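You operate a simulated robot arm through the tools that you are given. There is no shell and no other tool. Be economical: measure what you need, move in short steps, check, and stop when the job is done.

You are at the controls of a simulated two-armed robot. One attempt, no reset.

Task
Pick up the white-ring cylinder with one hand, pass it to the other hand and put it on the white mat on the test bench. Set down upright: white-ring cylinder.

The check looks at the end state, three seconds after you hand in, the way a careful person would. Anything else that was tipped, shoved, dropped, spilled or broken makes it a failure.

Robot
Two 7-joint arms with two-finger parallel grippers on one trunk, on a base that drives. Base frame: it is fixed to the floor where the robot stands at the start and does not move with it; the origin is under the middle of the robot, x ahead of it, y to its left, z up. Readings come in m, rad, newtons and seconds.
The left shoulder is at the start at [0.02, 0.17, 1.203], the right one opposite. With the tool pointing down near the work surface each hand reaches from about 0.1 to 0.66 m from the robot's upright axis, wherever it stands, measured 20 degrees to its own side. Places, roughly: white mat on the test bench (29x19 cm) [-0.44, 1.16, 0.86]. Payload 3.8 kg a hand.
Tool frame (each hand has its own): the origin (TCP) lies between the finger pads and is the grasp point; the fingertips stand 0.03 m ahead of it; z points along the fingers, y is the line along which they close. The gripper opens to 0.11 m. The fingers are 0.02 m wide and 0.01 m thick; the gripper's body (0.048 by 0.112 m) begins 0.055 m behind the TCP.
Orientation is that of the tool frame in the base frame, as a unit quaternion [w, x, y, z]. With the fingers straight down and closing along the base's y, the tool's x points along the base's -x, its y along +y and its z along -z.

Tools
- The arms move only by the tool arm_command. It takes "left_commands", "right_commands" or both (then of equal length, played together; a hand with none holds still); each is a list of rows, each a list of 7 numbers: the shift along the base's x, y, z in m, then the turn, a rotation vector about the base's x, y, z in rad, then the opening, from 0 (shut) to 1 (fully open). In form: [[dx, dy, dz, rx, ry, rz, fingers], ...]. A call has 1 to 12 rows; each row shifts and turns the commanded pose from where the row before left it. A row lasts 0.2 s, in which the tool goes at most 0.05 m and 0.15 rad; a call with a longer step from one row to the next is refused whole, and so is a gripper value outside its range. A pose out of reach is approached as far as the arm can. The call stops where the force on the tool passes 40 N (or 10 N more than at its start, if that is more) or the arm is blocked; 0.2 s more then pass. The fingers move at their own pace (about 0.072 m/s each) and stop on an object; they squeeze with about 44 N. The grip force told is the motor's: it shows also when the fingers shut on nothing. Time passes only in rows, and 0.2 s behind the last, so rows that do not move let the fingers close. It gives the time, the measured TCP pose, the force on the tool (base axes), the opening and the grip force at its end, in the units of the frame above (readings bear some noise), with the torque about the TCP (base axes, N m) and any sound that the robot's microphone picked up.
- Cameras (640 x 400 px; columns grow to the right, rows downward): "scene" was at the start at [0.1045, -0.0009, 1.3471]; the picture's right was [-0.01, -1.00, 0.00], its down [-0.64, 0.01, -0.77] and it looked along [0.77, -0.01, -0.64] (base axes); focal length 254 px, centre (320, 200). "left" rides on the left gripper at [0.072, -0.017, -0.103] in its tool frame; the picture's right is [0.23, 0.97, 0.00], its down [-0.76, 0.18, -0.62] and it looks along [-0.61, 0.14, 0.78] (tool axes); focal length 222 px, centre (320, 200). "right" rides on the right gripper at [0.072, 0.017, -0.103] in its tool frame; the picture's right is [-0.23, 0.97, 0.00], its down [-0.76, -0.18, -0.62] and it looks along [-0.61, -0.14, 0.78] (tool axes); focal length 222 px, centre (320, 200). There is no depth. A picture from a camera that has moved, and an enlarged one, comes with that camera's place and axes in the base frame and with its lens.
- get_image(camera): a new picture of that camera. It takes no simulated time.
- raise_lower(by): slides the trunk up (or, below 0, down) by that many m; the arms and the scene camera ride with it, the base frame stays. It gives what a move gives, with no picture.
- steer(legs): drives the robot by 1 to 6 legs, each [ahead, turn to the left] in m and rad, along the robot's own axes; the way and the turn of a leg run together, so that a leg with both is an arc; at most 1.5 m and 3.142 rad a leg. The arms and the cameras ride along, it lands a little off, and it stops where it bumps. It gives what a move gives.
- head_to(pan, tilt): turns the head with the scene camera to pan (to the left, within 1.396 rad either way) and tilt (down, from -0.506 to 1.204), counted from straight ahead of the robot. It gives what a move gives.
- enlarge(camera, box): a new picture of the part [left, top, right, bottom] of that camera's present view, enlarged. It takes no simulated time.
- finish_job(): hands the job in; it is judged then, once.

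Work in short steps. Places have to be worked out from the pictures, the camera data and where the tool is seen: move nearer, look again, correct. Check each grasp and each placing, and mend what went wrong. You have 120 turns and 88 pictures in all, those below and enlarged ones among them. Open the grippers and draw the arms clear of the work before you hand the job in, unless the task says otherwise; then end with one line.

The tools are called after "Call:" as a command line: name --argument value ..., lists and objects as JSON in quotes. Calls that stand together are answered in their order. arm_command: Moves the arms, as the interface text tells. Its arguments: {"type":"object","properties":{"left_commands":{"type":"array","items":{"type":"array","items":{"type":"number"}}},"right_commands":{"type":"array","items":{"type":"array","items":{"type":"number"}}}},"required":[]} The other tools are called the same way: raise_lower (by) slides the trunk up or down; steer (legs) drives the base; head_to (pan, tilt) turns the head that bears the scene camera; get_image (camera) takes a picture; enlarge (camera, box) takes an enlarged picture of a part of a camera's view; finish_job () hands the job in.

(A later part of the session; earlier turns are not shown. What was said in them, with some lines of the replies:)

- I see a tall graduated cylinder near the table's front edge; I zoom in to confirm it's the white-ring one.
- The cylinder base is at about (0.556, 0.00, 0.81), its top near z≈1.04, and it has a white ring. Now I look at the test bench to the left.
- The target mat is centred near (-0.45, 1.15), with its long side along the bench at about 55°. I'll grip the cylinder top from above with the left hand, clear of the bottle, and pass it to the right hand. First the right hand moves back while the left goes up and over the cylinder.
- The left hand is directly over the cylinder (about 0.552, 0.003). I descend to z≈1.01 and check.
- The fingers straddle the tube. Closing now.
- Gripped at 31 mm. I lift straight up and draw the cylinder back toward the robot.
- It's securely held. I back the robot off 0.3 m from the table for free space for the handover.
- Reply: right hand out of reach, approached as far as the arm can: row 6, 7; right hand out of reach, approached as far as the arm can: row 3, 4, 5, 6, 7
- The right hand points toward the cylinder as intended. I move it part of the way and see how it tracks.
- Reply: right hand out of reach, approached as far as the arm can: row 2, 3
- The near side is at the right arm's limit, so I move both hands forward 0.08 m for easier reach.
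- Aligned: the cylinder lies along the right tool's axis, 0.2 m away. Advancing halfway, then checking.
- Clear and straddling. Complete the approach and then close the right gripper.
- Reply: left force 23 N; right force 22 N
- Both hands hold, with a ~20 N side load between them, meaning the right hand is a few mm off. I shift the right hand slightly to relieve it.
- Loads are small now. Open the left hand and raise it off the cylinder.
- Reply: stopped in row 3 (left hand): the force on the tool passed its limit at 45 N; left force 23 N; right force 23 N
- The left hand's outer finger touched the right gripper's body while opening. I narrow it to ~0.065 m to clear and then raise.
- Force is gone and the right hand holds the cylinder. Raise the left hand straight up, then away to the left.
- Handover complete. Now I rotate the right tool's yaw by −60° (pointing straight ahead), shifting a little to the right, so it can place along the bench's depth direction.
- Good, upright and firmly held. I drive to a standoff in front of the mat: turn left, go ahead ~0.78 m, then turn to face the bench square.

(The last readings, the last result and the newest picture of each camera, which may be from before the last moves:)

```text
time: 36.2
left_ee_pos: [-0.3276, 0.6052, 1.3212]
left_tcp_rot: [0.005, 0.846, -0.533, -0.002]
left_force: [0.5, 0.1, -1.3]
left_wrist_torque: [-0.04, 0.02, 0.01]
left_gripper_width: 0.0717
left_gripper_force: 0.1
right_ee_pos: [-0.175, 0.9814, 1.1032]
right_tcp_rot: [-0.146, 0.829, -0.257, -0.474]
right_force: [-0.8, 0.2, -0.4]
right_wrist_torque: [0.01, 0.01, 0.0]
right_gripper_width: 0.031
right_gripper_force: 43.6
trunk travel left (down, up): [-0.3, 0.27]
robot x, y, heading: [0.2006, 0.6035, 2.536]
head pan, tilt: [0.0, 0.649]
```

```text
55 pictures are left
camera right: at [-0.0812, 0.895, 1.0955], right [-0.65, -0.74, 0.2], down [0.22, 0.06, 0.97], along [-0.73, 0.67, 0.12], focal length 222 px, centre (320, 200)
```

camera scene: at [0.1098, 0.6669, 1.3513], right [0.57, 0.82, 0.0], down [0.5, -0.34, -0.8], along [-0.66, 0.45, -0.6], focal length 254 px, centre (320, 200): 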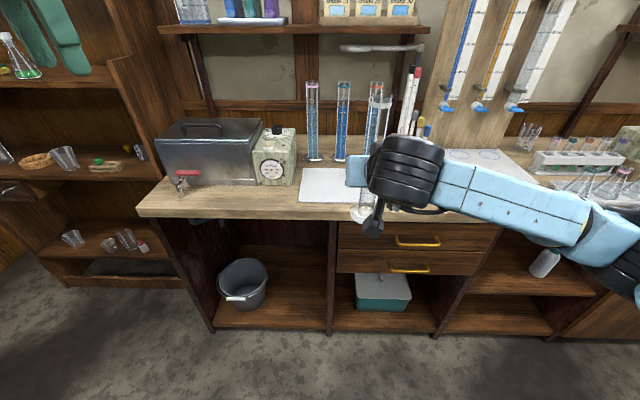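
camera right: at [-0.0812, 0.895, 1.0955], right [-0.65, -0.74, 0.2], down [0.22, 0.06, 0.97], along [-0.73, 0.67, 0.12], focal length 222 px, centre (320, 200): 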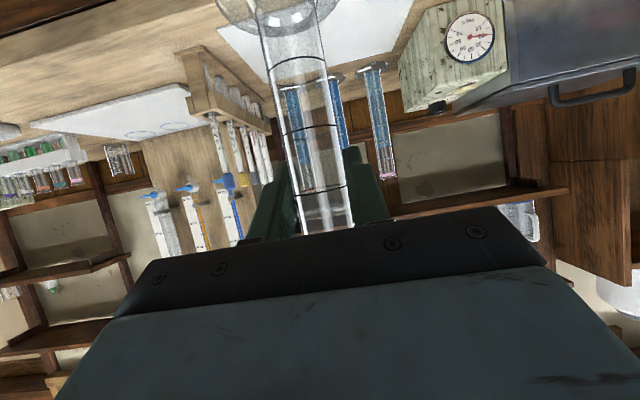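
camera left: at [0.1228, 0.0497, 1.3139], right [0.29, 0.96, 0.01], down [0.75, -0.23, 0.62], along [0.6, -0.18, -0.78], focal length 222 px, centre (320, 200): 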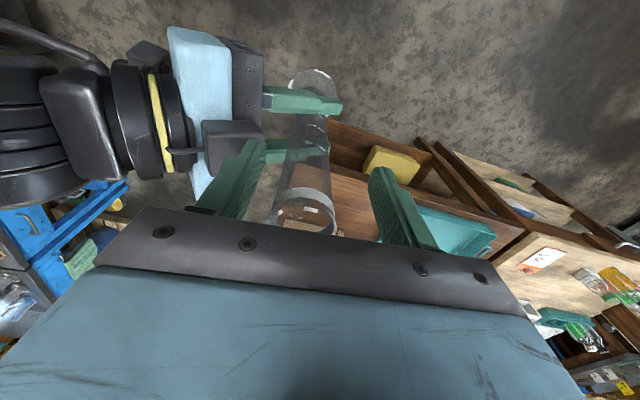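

The robot faces the mat; the cylinder needs about 0.325 m more forward. I first retract the left hand so it clears the side cabinet, then drive ahead 0.24 m.

Call:
arm_command --left_commands '[[0.033, -0.023, 0, 0, 0, 0, 0.65], [0.033, -0.023, 0, 0, 0, 0, 0.65], [0.033, -0.023, 0, 0, 0, 0, 0.65], [0.025, -0.017, 0, 0, 0, 0, 0.65]]'

Call:
steer --legs '[[0.24, 0]]'

Call:
get_image --camera "scene"

Call:
get_image --camera "right"

```text
time: 37.2
left_ee_pos: [-0.2038, 0.519, 1.3186]
left_tcp_rot: [0.005, 0.847, -0.532, -0.002]
left_force: [-0.6, 0.3, -0.6]
left_wrist_torque: [-0.02, 0.0, 0.01]
left_gripper_width: 0.0713
left_gripper_force: 0.1
right_ee_pos: [-0.1738, 0.9809, 1.1047]
right_tcp_rot: [-0.146, 0.829, -0.258, -0.473]
right_force: [0.1, -1.2, -1.0]
right_wrist_torque: [0.02, -0.02, 0.0]
right_gripper_width: 0.0308
right_gripper_force: 44.2
trunk travel left (down, up): [-0.3, 0.27]
robot x, y, heading: [0.2038, 0.6068, 2.54]
head pan, tilt: [0.0, 0.649]
```

```text
time: 38.9
left_ee_pos: [-0.4036, 0.657, 1.3188]
left_tcp_rot: [0.004, 0.846, -0.533, -0.002]
left_force: [0.3, 0.0, 0.3]
left_wrist_torque: [-0.02, -0.02, -0.01]
left_gripper_width: 0.0717
left_gripper_force: 0.1
right_ee_pos: [-0.3725, 1.1174, 1.103]
right_tcp_rot: [-0.146, 0.829, -0.258, -0.474]
right_force: [-0.7, 0.2, 0.8]
right_wrist_torque: [0.0, -0.02, 0.0]
right_gripper_width: 0.0311
right_gripper_force: 44.1
trunk travel left (down, up): [-0.3, 0.27]
robot x, y, heading: [0.0031, 0.7402, 2.543]
head pan, tilt: [0.0, 0.649]
```

```text
54 pictures are left
camera scene: at [-0.0879, 0.8027, 1.3512], right [0.57, 0.82, 0.0], down [0.5, -0.34, -0.8], along [-0.66, 0.45, -0.61], focal length 254 px, centre (320, 200)
```

scene: 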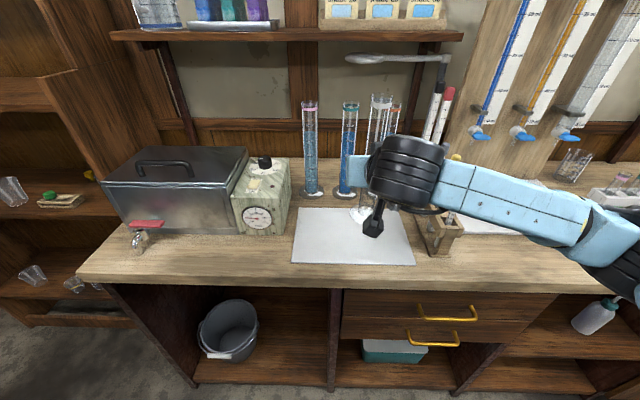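

```text
53 pictures are left
camera right: at [-0.2787, 1.0308, 1.0952], right [-0.65, -0.74, 0.2], down [0.22, 0.06, 0.97], along [-0.73, 0.67, 0.12], focal length 222 px, centre (320, 200)
```

right: 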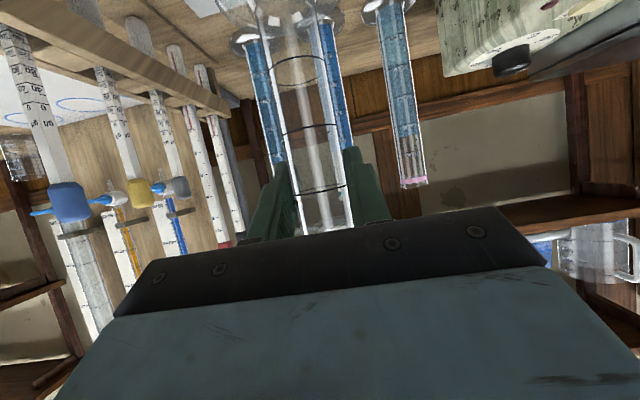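

The mat centre is about (-0.443, 1.147). The forearm would pass close to the pipette rack, so I back off 0.12 m and use a more extended arm, which keeps the elbow clear.

Call:
steer --legs '[[-0.12, 0]]'

Call:
arm_command --right_commands '[[-0.025, 0.017, 0, 0, 0, 0, 0], [-0.029, 0.019, 0, 0, 0, 0, 0], [-0.029, 0.019, 0, 0, 0, 0, 0], [-0.029, 0.019, 0, 0, 0, 0, 0], [-0.025, 0.015, 0, 0, 0, 0, 0], [0, 0, 0, 0, 0, 0, 0]]'

Call:
get_image --camera "scene"

```text
time: 40.2
left_ee_pos: [-0.302, 0.5861, 1.3217]
left_tcp_rot: [0.004, 0.846, -0.533, -0.003]
left_force: [0.2, -0.4, -0.4]
left_wrist_torque: [0.03, 0.06, 0.01]
left_gripper_width: 0.0714
left_gripper_force: 0.0
right_ee_pos: [-0.2718, 1.0487, 1.1045]
right_tcp_rot: [-0.147, 0.829, -0.259, -0.473]
right_force: [0.0, -0.9, -0.4]
right_wrist_torque: [0.01, -0.03, 0.01]
right_gripper_width: 0.031
right_gripper_force: 43.5
trunk travel left (down, up): [-0.3, 0.27]
robot x, y, heading: [0.1023, 0.6745, 2.538]
head pan, tilt: [0.0, 0.649]
```

```text
time: 41.6
left_ee_pos: [-0.3024, 0.5877, 1.32]
left_tcp_rot: [0.004, 0.846, -0.533, -0.001]
left_force: [0.6, -0.3, -0.4]
left_wrist_torque: [0.02, -0.03, -0.01]
left_gripper_width: 0.0715
left_gripper_force: 0.1
right_ee_pos: [-0.4086, 1.1371, 1.1043]
right_tcp_rot: [-0.146, 0.829, -0.258, -0.474]
right_force: [-0.6, -0.3, -0.1]
right_wrist_torque: [0.0, 0.01, -0.01]
right_gripper_width: 0.0312
right_gripper_force: 43.8
trunk travel left (down, up): [-0.3, 0.27]
robot x, y, heading: [0.0984, 0.6715, 2.538]
head pan, tilt: [0.0, 0.649]
```

```text
52 pictures are left
camera scene: at [0.0125, 0.7342, 1.3513], right [0.57, 0.82, 0.0], down [0.5, -0.34, -0.8], along [-0.66, 0.45, -0.6], focal length 254 px, centre (320, 200)
```

scene: 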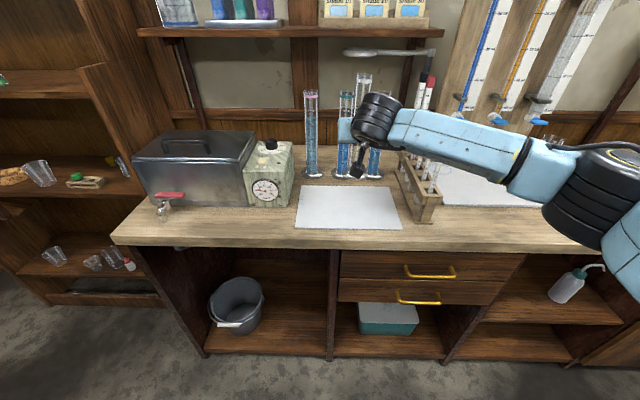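

Geometry clears the rack. I centre over the mat and descend most of the way.

Call:
arm_command --right_commands '[[-0.034, 0.011, 0, 0, 0, 0, 0], [0, 0, -0.03, 0, 0, 0, 0], [0, 0, -0.03, 0, 0, 0, 0], [0, 0, -0.03, 0, 0, 0, 0], [0, 0, -0.02, 0, 0, 0, 0], [0, 0, 0, 0, 0, 0, 0]]'

Call:
get_image --camera "scene"

Call:
get_image --camera "right"

Call:
get_image --camera "left"

```text
time: 43.0
left_ee_pos: [-0.3027, 0.5881, 1.3205]
left_tcp_rot: [0.005, 0.846, -0.533, -0.002]
left_force: [-0.5, -0.4, -0.5]
left_wrist_torque: [0.02, 0.0, -0.04]
left_gripper_width: 0.0717
left_gripper_force: 0.1
right_ee_pos: [-0.444, 1.1482, 0.9938]
right_tcp_rot: [-0.146, 0.829, -0.258, -0.474]
right_force: [0.1, 0.2, -0.4]
right_wrist_torque: [0.03, 0.02, 0.01]
right_gripper_width: 0.0311
right_gripper_force: 43.9
trunk travel left (down, up): [-0.3, 0.27]
robot x, y, heading: [0.1011, 0.6753, 2.54]
head pan, tilt: [0.0, 0.649]
```

```text
51 pictures are left
camera scene: at [0.0122, 0.7341, 1.3513], right [0.57, 0.82, 0.0], down [0.5, -0.34, -0.8], along [-0.66, 0.45, -0.6], focal length 254 px, centre (320, 200)
```

scene: 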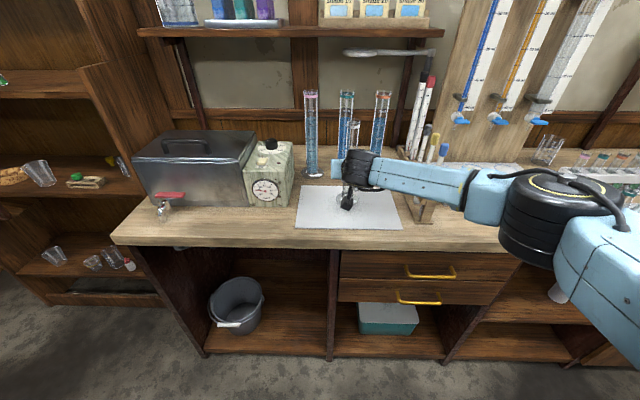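

```text
50 pictures are left
camera right: at [-0.3498, 1.0617, 0.9851], right [-0.65, -0.74, 0.2], down [0.22, 0.06, 0.97], along [-0.73, 0.67, 0.12], focal length 222 px, centre (320, 200)
```

right: 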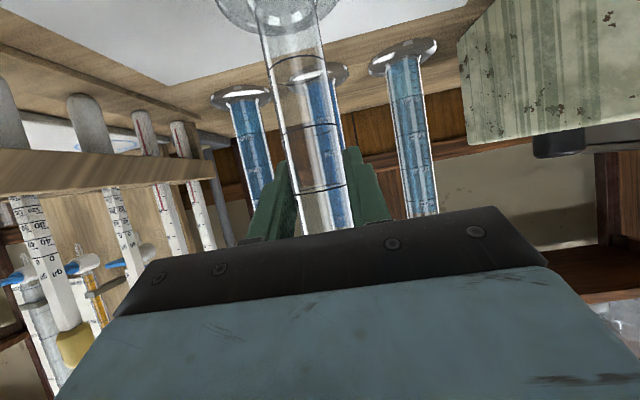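

```text
49 pictures are left
camera left: at [-0.2556, 0.5298, 1.4235], right [-0.78, -0.63, 0.01], down [-0.48, 0.61, 0.62], along [-0.4, 0.48, -0.78], focal length 222 px, centre (320, 200)
```

left: 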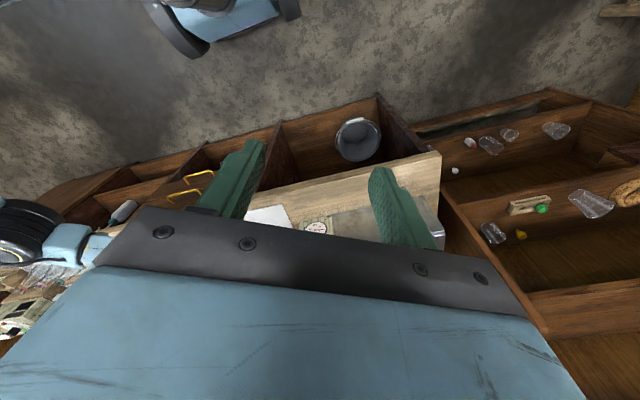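

Call:
enlarge --camera "scene" --box '[270, 80, 480, 240]'

```text
2.50 times, centred on (375, 160) of scene
camera zoom: at [0.0122, 0.7341, 1.3513], right [0.57, 0.82, 0.0], down [0.5, -0.34, -0.8], along [-0.66, 0.45, -0.6], focal length 635 px, centre (182, 300)
```

zoom: 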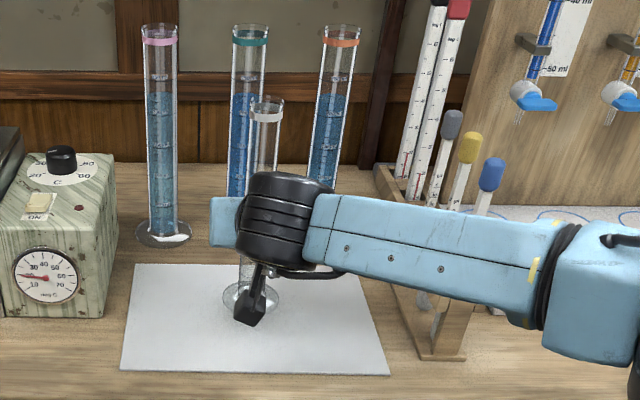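

The cylinder is over the middle of the mat with the base about 3 cm above it. Lower slowly until contact.

Call:
arm_command --right_commands '[[0, 0, -0.012, 0, 0, 0, 0], [0, 0, -0.008, 0, 0, 0, 0], [0, 0, -0.005, 0, 0, 0, 0], [0, 0, -0.003, 0, 0, 0, 0]]'

Call:
enlarge --camera "scene" --box '[290, 100, 410, 230]'

Call:
get_image --camera "right"

```text
time: 44.0
left_ee_pos: [-0.3015, 0.5852, 1.3211]
left_tcp_rot: [0.003, 0.846, -0.533, -0.003]
left_force: [-0.3, 0.3, -0.1]
left_wrist_torque: [0.0, 0.0, 0.01]
left_gripper_width: 0.0715
left_gripper_force: 0.1
right_ee_pos: [-0.4428, 1.1482, 0.9721]
right_tcp_rot: [-0.148, 0.827, -0.258, -0.477]
right_force: [0.6, -0.4, 22.8]
right_wrist_torque: [0.11, -0.6, 0.01]
right_gripper_width: 0.0308
right_gripper_force: 44.4
trunk travel left (down, up): [-0.3, 0.27]
robot x, y, heading: [0.1038, 0.6756, 2.538]
head pan, tilt: [0.0, 0.649]
```

```text
3.08 times, centred on (350, 165) of scene
camera zoom: at [0.0142, 0.7324, 1.3518], right [0.57, 0.82, 0.0], down [0.5, -0.34, -0.8], along [-0.66, 0.45, -0.6], focal length 782 px, centre (228, 308)
```

zoom: 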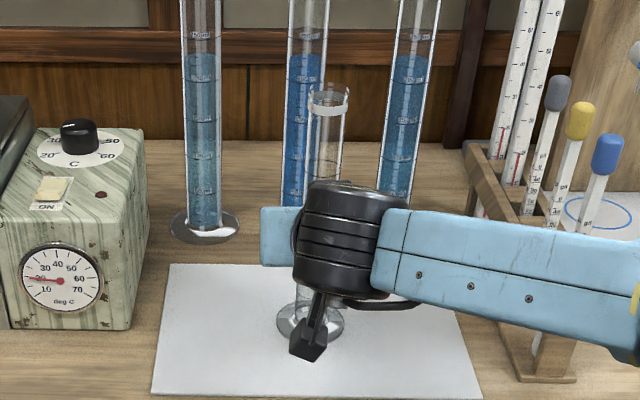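

```text
46 pictures are left
camera right: at [-0.3502, 1.0619, 0.9627], right [-0.65, -0.74, 0.2], down [0.23, 0.06, 0.97], along [-0.73, 0.67, 0.13], focal length 222 px, centre (320, 200)
```

right: 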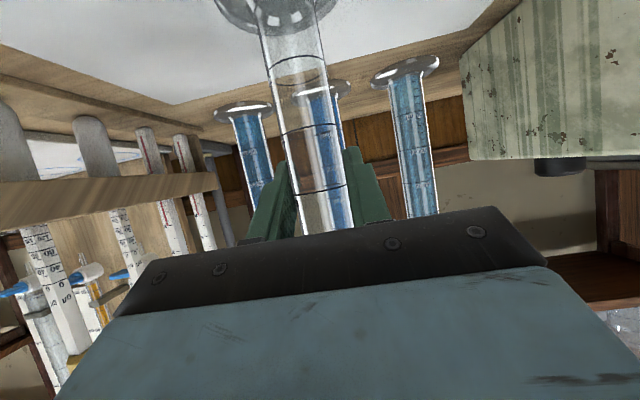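

Contact with the mat (≈23 N), slightly on the foot's near edge. I ease off and level it with a small tilt.

Call:
arm_command --right_commands '[[0, 0, 0.002, 0, -0.02, 0, 0], [0, 0, 0, 0, 0, 0, 0]]'

```text
time: 44.6
left_ee_pos: [-0.3022, 0.5855, 1.32]
left_tcp_rot: [0.004, 0.846, -0.533, -0.002]
left_force: [-0.3, 0.8, 0.3]
left_wrist_torque: [0.01, 0.02, 0.04]
left_gripper_width: 0.0718
left_gripper_force: 0.0
right_ee_pos: [-0.4446, 1.1481, 0.9721]
right_tcp_rot: [-0.149, 0.833, -0.256, -0.468]
right_force: [-6.5, 1.4, 19.7]
right_wrist_torque: [0.23, 1.05, 0.01]
right_gripper_width: 0.031
right_gripper_force: 43.9
trunk travel left (down, up): [-0.3, 0.27]
robot x, y, heading: [0.103, 0.6743, 2.541]
head pan, tilt: [0.0, 0.649]
```

Slightly overcorrected; undo part of it and ease off the pressure.

Call:
arm_command --right_commands '[[0, 0, 0.002, 0, 0.01, 0, 0], [0, 0, 0, 0, 0, 0, 0]]'

```text
time: 45.2
left_ee_pos: [-0.302, 0.5852, 1.3203]
left_tcp_rot: [0.003, 0.847, -0.532, -0.003]
left_force: [-0.6, 0.6, 0.6]
left_wrist_torque: [0.06, 0.0, -0.03]
left_gripper_width: 0.0716
left_gripper_force: 0.1
right_ee_pos: [-0.4447, 1.1467, 0.9723]
right_tcp_rot: [-0.149, 0.831, -0.257, -0.471]
right_force: [-4.2, 0.5, 15.8]
right_wrist_torque: [0.05, -0.05, 0.03]
right_gripper_width: 0.031
right_gripper_force: 43.9
trunk travel left (down, up): [-0.3, 0.27]
robot x, y, heading: [0.1032, 0.6746, 2.542]
head pan, tilt: [0.0, 0.649]
```

Torque is near zero, so it stands level. Ease off more and open the fingers partly.

Call:
arm_command --right_commands '[[0.001, 0, 0.004, 0, 0, 0, 0], [0, 0, 0, 0, 0, 0, 0], [0, 0, 0, 0, 0, 0, 0.5], [0, 0, 0, 0, 0, 0, 0.5], [0, 0, 0, 0, 0, 0, 0.8], [0, 0, 0, 0, 0, 0, 0.8]]'

Call:
get_image --camera "right"

Call:
enlarge --camera "scene" --box '[290, 100, 410, 230]'

```text
time: 46.6
left_ee_pos: [-0.302, 0.5869, 1.3203]
left_tcp_rot: [0.005, 0.846, -0.533, -0.002]
left_force: [-1.3, 0.3, -0.8]
left_wrist_torque: [0.0, -0.01, 0.0]
left_gripper_width: 0.0716
left_gripper_force: 0.1
right_ee_pos: [-0.4424, 1.1485, 0.9743]
right_tcp_rot: [-0.149, 0.832, -0.258, -0.468]
right_force: [0.3, -0.2, 0.1]
right_wrist_torque: [0.01, -0.01, 0.02]
right_gripper_width: 0.0879
right_gripper_force: 0.1
trunk travel left (down, up): [-0.3, 0.27]
robot x, y, heading: [0.1051, 0.6741, 2.544]
head pan, tilt: [0.0, 0.649]
```

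```text
45 pictures are left
camera right: at [-0.3487, 1.0624, 0.9666], right [-0.65, -0.74, 0.19], down [0.21, 0.06, 0.97], along [-0.73, 0.67, 0.12], focal length 222 px, centre (320, 200)
```

right: 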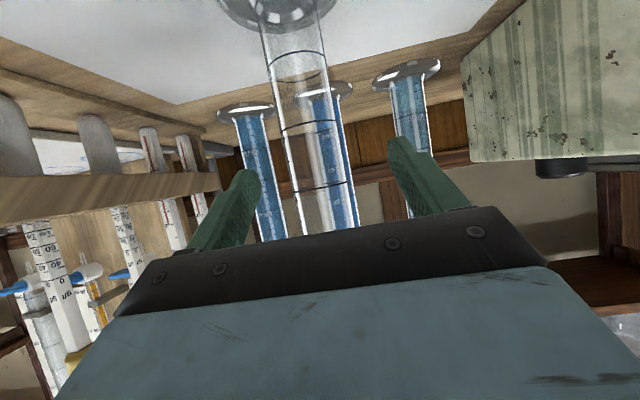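

```text
3.08 times, centred on (350, 165) of scene
camera zoom: at [0.0121, 0.734, 1.3513], right [0.57, 0.82, 0.0], down [0.5, -0.34, -0.8], along [-0.66, 0.45, -0.6], focal length 782 px, centre (228, 308)
```

zoom: 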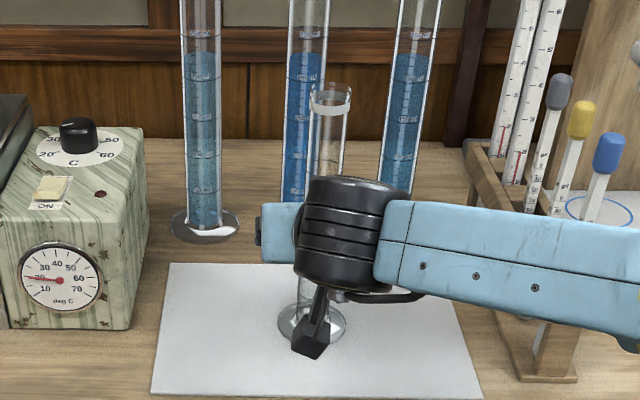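

The cylinder stands free between the open fingers. Retreat straight back along the tool axis.

Call:
arm_command --right_commands '[[0.014, -0.01, 0.01, 0, 0, 0, 0.8], [0.021, -0.0147, 0.015, 0, 0, 0, 0.8], [0.025, -0.017, 0.018, 0, 0, 0, 0.8], [0.025, -0.017, 0.018, 0, 0, 0, 0.8], [0.025, -0.017, 0.018, 0, 0, 0, 0.8], [0.025, -0.017, 0.018, 0, 0, 0, 0.8], [0.025, -0.017, 0.018, 0, 0, 0, 0.8], [0.025, -0.017, 0.018, 0, 0, 0, 0.8]]'

Call:
get_image --camera "scene"

```text
time: 48.4
left_ee_pos: [-0.3024, 0.5861, 1.32]
left_tcp_rot: [0.004, 0.846, -0.533, -0.003]
left_force: [-0.1, -1.1, 0.5]
left_wrist_torque: [0.0, 0.02, -0.04]
left_gripper_width: 0.0713
left_gripper_force: 0.2
right_ee_pos: [-0.256, 1.0214, 1.1076]
right_tcp_rot: [-0.148, 0.832, -0.258, -0.469]
right_force: [0.8, -1.4, -0.6]
right_wrist_torque: [-0.02, 0.02, -0.03]
right_gripper_width: 0.088
right_gripper_force: 0.1
trunk travel left (down, up): [-0.3, 0.27]
robot x, y, heading: [0.0991, 0.6703, 2.541]
head pan, tilt: [0.0, 0.649]
```

```text
43 pictures are left
camera scene: at [0.0126, 0.7337, 1.3514], right [0.57, 0.82, 0.0], down [0.5, -0.34, -0.8], along [-0.66, 0.45, -0.6], focal length 254 px, centre (320, 200)
```

scene: 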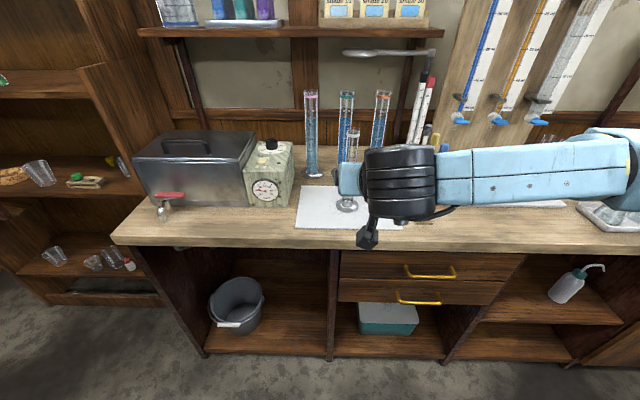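

Clear of the cylinder. Drive back 0.18 m and verify everything on the bench, with both grippers open.

Call:
steer --legs '[[-0.18, 0]]'

Call:
arm_command --left_commands '[[0, 0, 0, 0, 0, 0, 1], [0, 0, 0, 0, 0, 0, 1], [0, 0, 0, 0, 0, 0, 1]]' --right_commands '[[0, 0, 0.04, 0, 0, 0, 1], [0, 0, 0.04, 0, 0, 0, 1], [0, 0, 0.04, 0, 0, 0, 1]]'

Call:
head_to --pan 0.25 --tilt 0.5

Call:
get_image --camera "scene"

Call:
get_image --camera "right"

```text
time: 49.9
left_ee_pos: [-0.1541, 0.4841, 1.3207]
left_tcp_rot: [0.004, 0.846, -0.533, -0.002]
left_force: [0.2, -0.5, -0.1]
left_wrist_torque: [-0.01, 0.04, 0.03]
left_gripper_width: 0.0713
left_gripper_force: 0.0
right_ee_pos: [-0.1082, 0.9201, 1.1081]
right_tcp_rot: [-0.148, 0.831, -0.258, -0.469]
right_force: [-0.7, -0.5, 0.5]
right_wrist_torque: [0.02, 0.02, 0.0]
right_gripper_width: 0.088
right_gripper_force: 0.0
trunk travel left (down, up): [-0.3, 0.27]
robot x, y, heading: [0.251, 0.569, 2.537]
head pan, tilt: [0.0, 0.649]
```

```text
time: 50.7
left_ee_pos: [-0.1547, 0.4844, 1.3193]
left_tcp_rot: [0.004, 0.846, -0.533, -0.002]
left_force: [-0.3, 0.1, 0.0]
left_wrist_torque: [0.02, 0.01, 0.03]
left_gripper_width: 0.1101
left_gripper_force: 0.1
right_ee_pos: [-0.1076, 0.9195, 1.2267]
right_tcp_rot: [-0.149, 0.831, -0.259, -0.469]
right_force: [-0.7, -1.0, 0.2]
right_wrist_torque: [0.03, 0.0, 0.03]
right_gripper_width: 0.11
right_gripper_force: 0.0
trunk travel left (down, up): [-0.3, 0.27]
robot x, y, heading: [0.2533, 0.5745, 2.538]
head pan, tilt: [0.0, 0.649]
```

```text
time: 51.5
left_ee_pos: [-0.1548, 0.4862, 1.3198]
left_tcp_rot: [0.004, 0.846, -0.533, -0.002]
left_force: [-0.5, -0.3, -0.4]
left_wrist_torque: [0.01, -0.02, 0.0]
left_gripper_width: 0.11
left_gripper_force: 0.0
right_ee_pos: [-0.1078, 0.9207, 1.2273]
right_tcp_rot: [-0.147, 0.832, -0.257, -0.469]
right_force: [0.8, 0.7, 0.1]
right_wrist_torque: [-0.01, 0.04, -0.03]
right_gripper_width: 0.11
right_gripper_force: 0.1
trunk travel left (down, up): [-0.3, 0.27]
robot x, y, heading: [0.2525, 0.5707, 2.545]
head pan, tilt: [0.25, 0.499]
```

```text
42 pictures are left
camera scene: at [0.147, 0.6143, 1.3647], right [0.35, 0.94, 0.0], down [0.45, -0.17, -0.88], along [-0.82, 0.3, -0.48], focal length 254 px, centre (320, 200)
```

scene: 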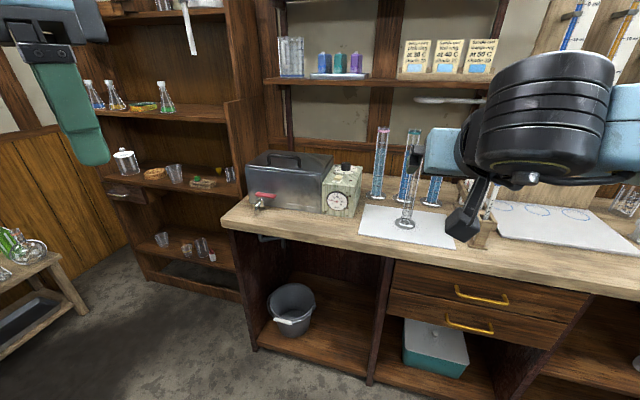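

```text
41 pictures are left
camera right: at [-0.0143, 0.8334, 1.2195], right [-0.65, -0.74, 0.19], down [0.21, 0.06, 0.97], along [-0.73, 0.67, 0.12], focal length 222 px, centre (320, 200)
```

right: 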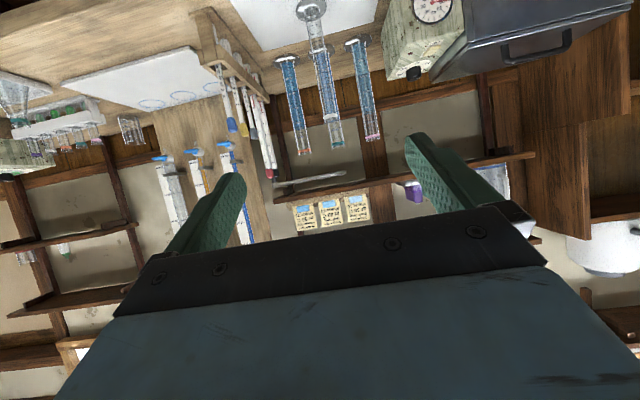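

The cylinder stands upright on the white mat, and its neighbours on the bench are undisturbed. Both grippers are open and clear, so I hand in.

Call:
finish_job

```text
The job is handed in.
```

I picked up the white-ring cylinder with the left hand and passed it to the right hand. It now stands upright near the middle of the white mat on the test bench. In the last pictures nothing else on the bench had moved. Both grippers are open and clear of the work.
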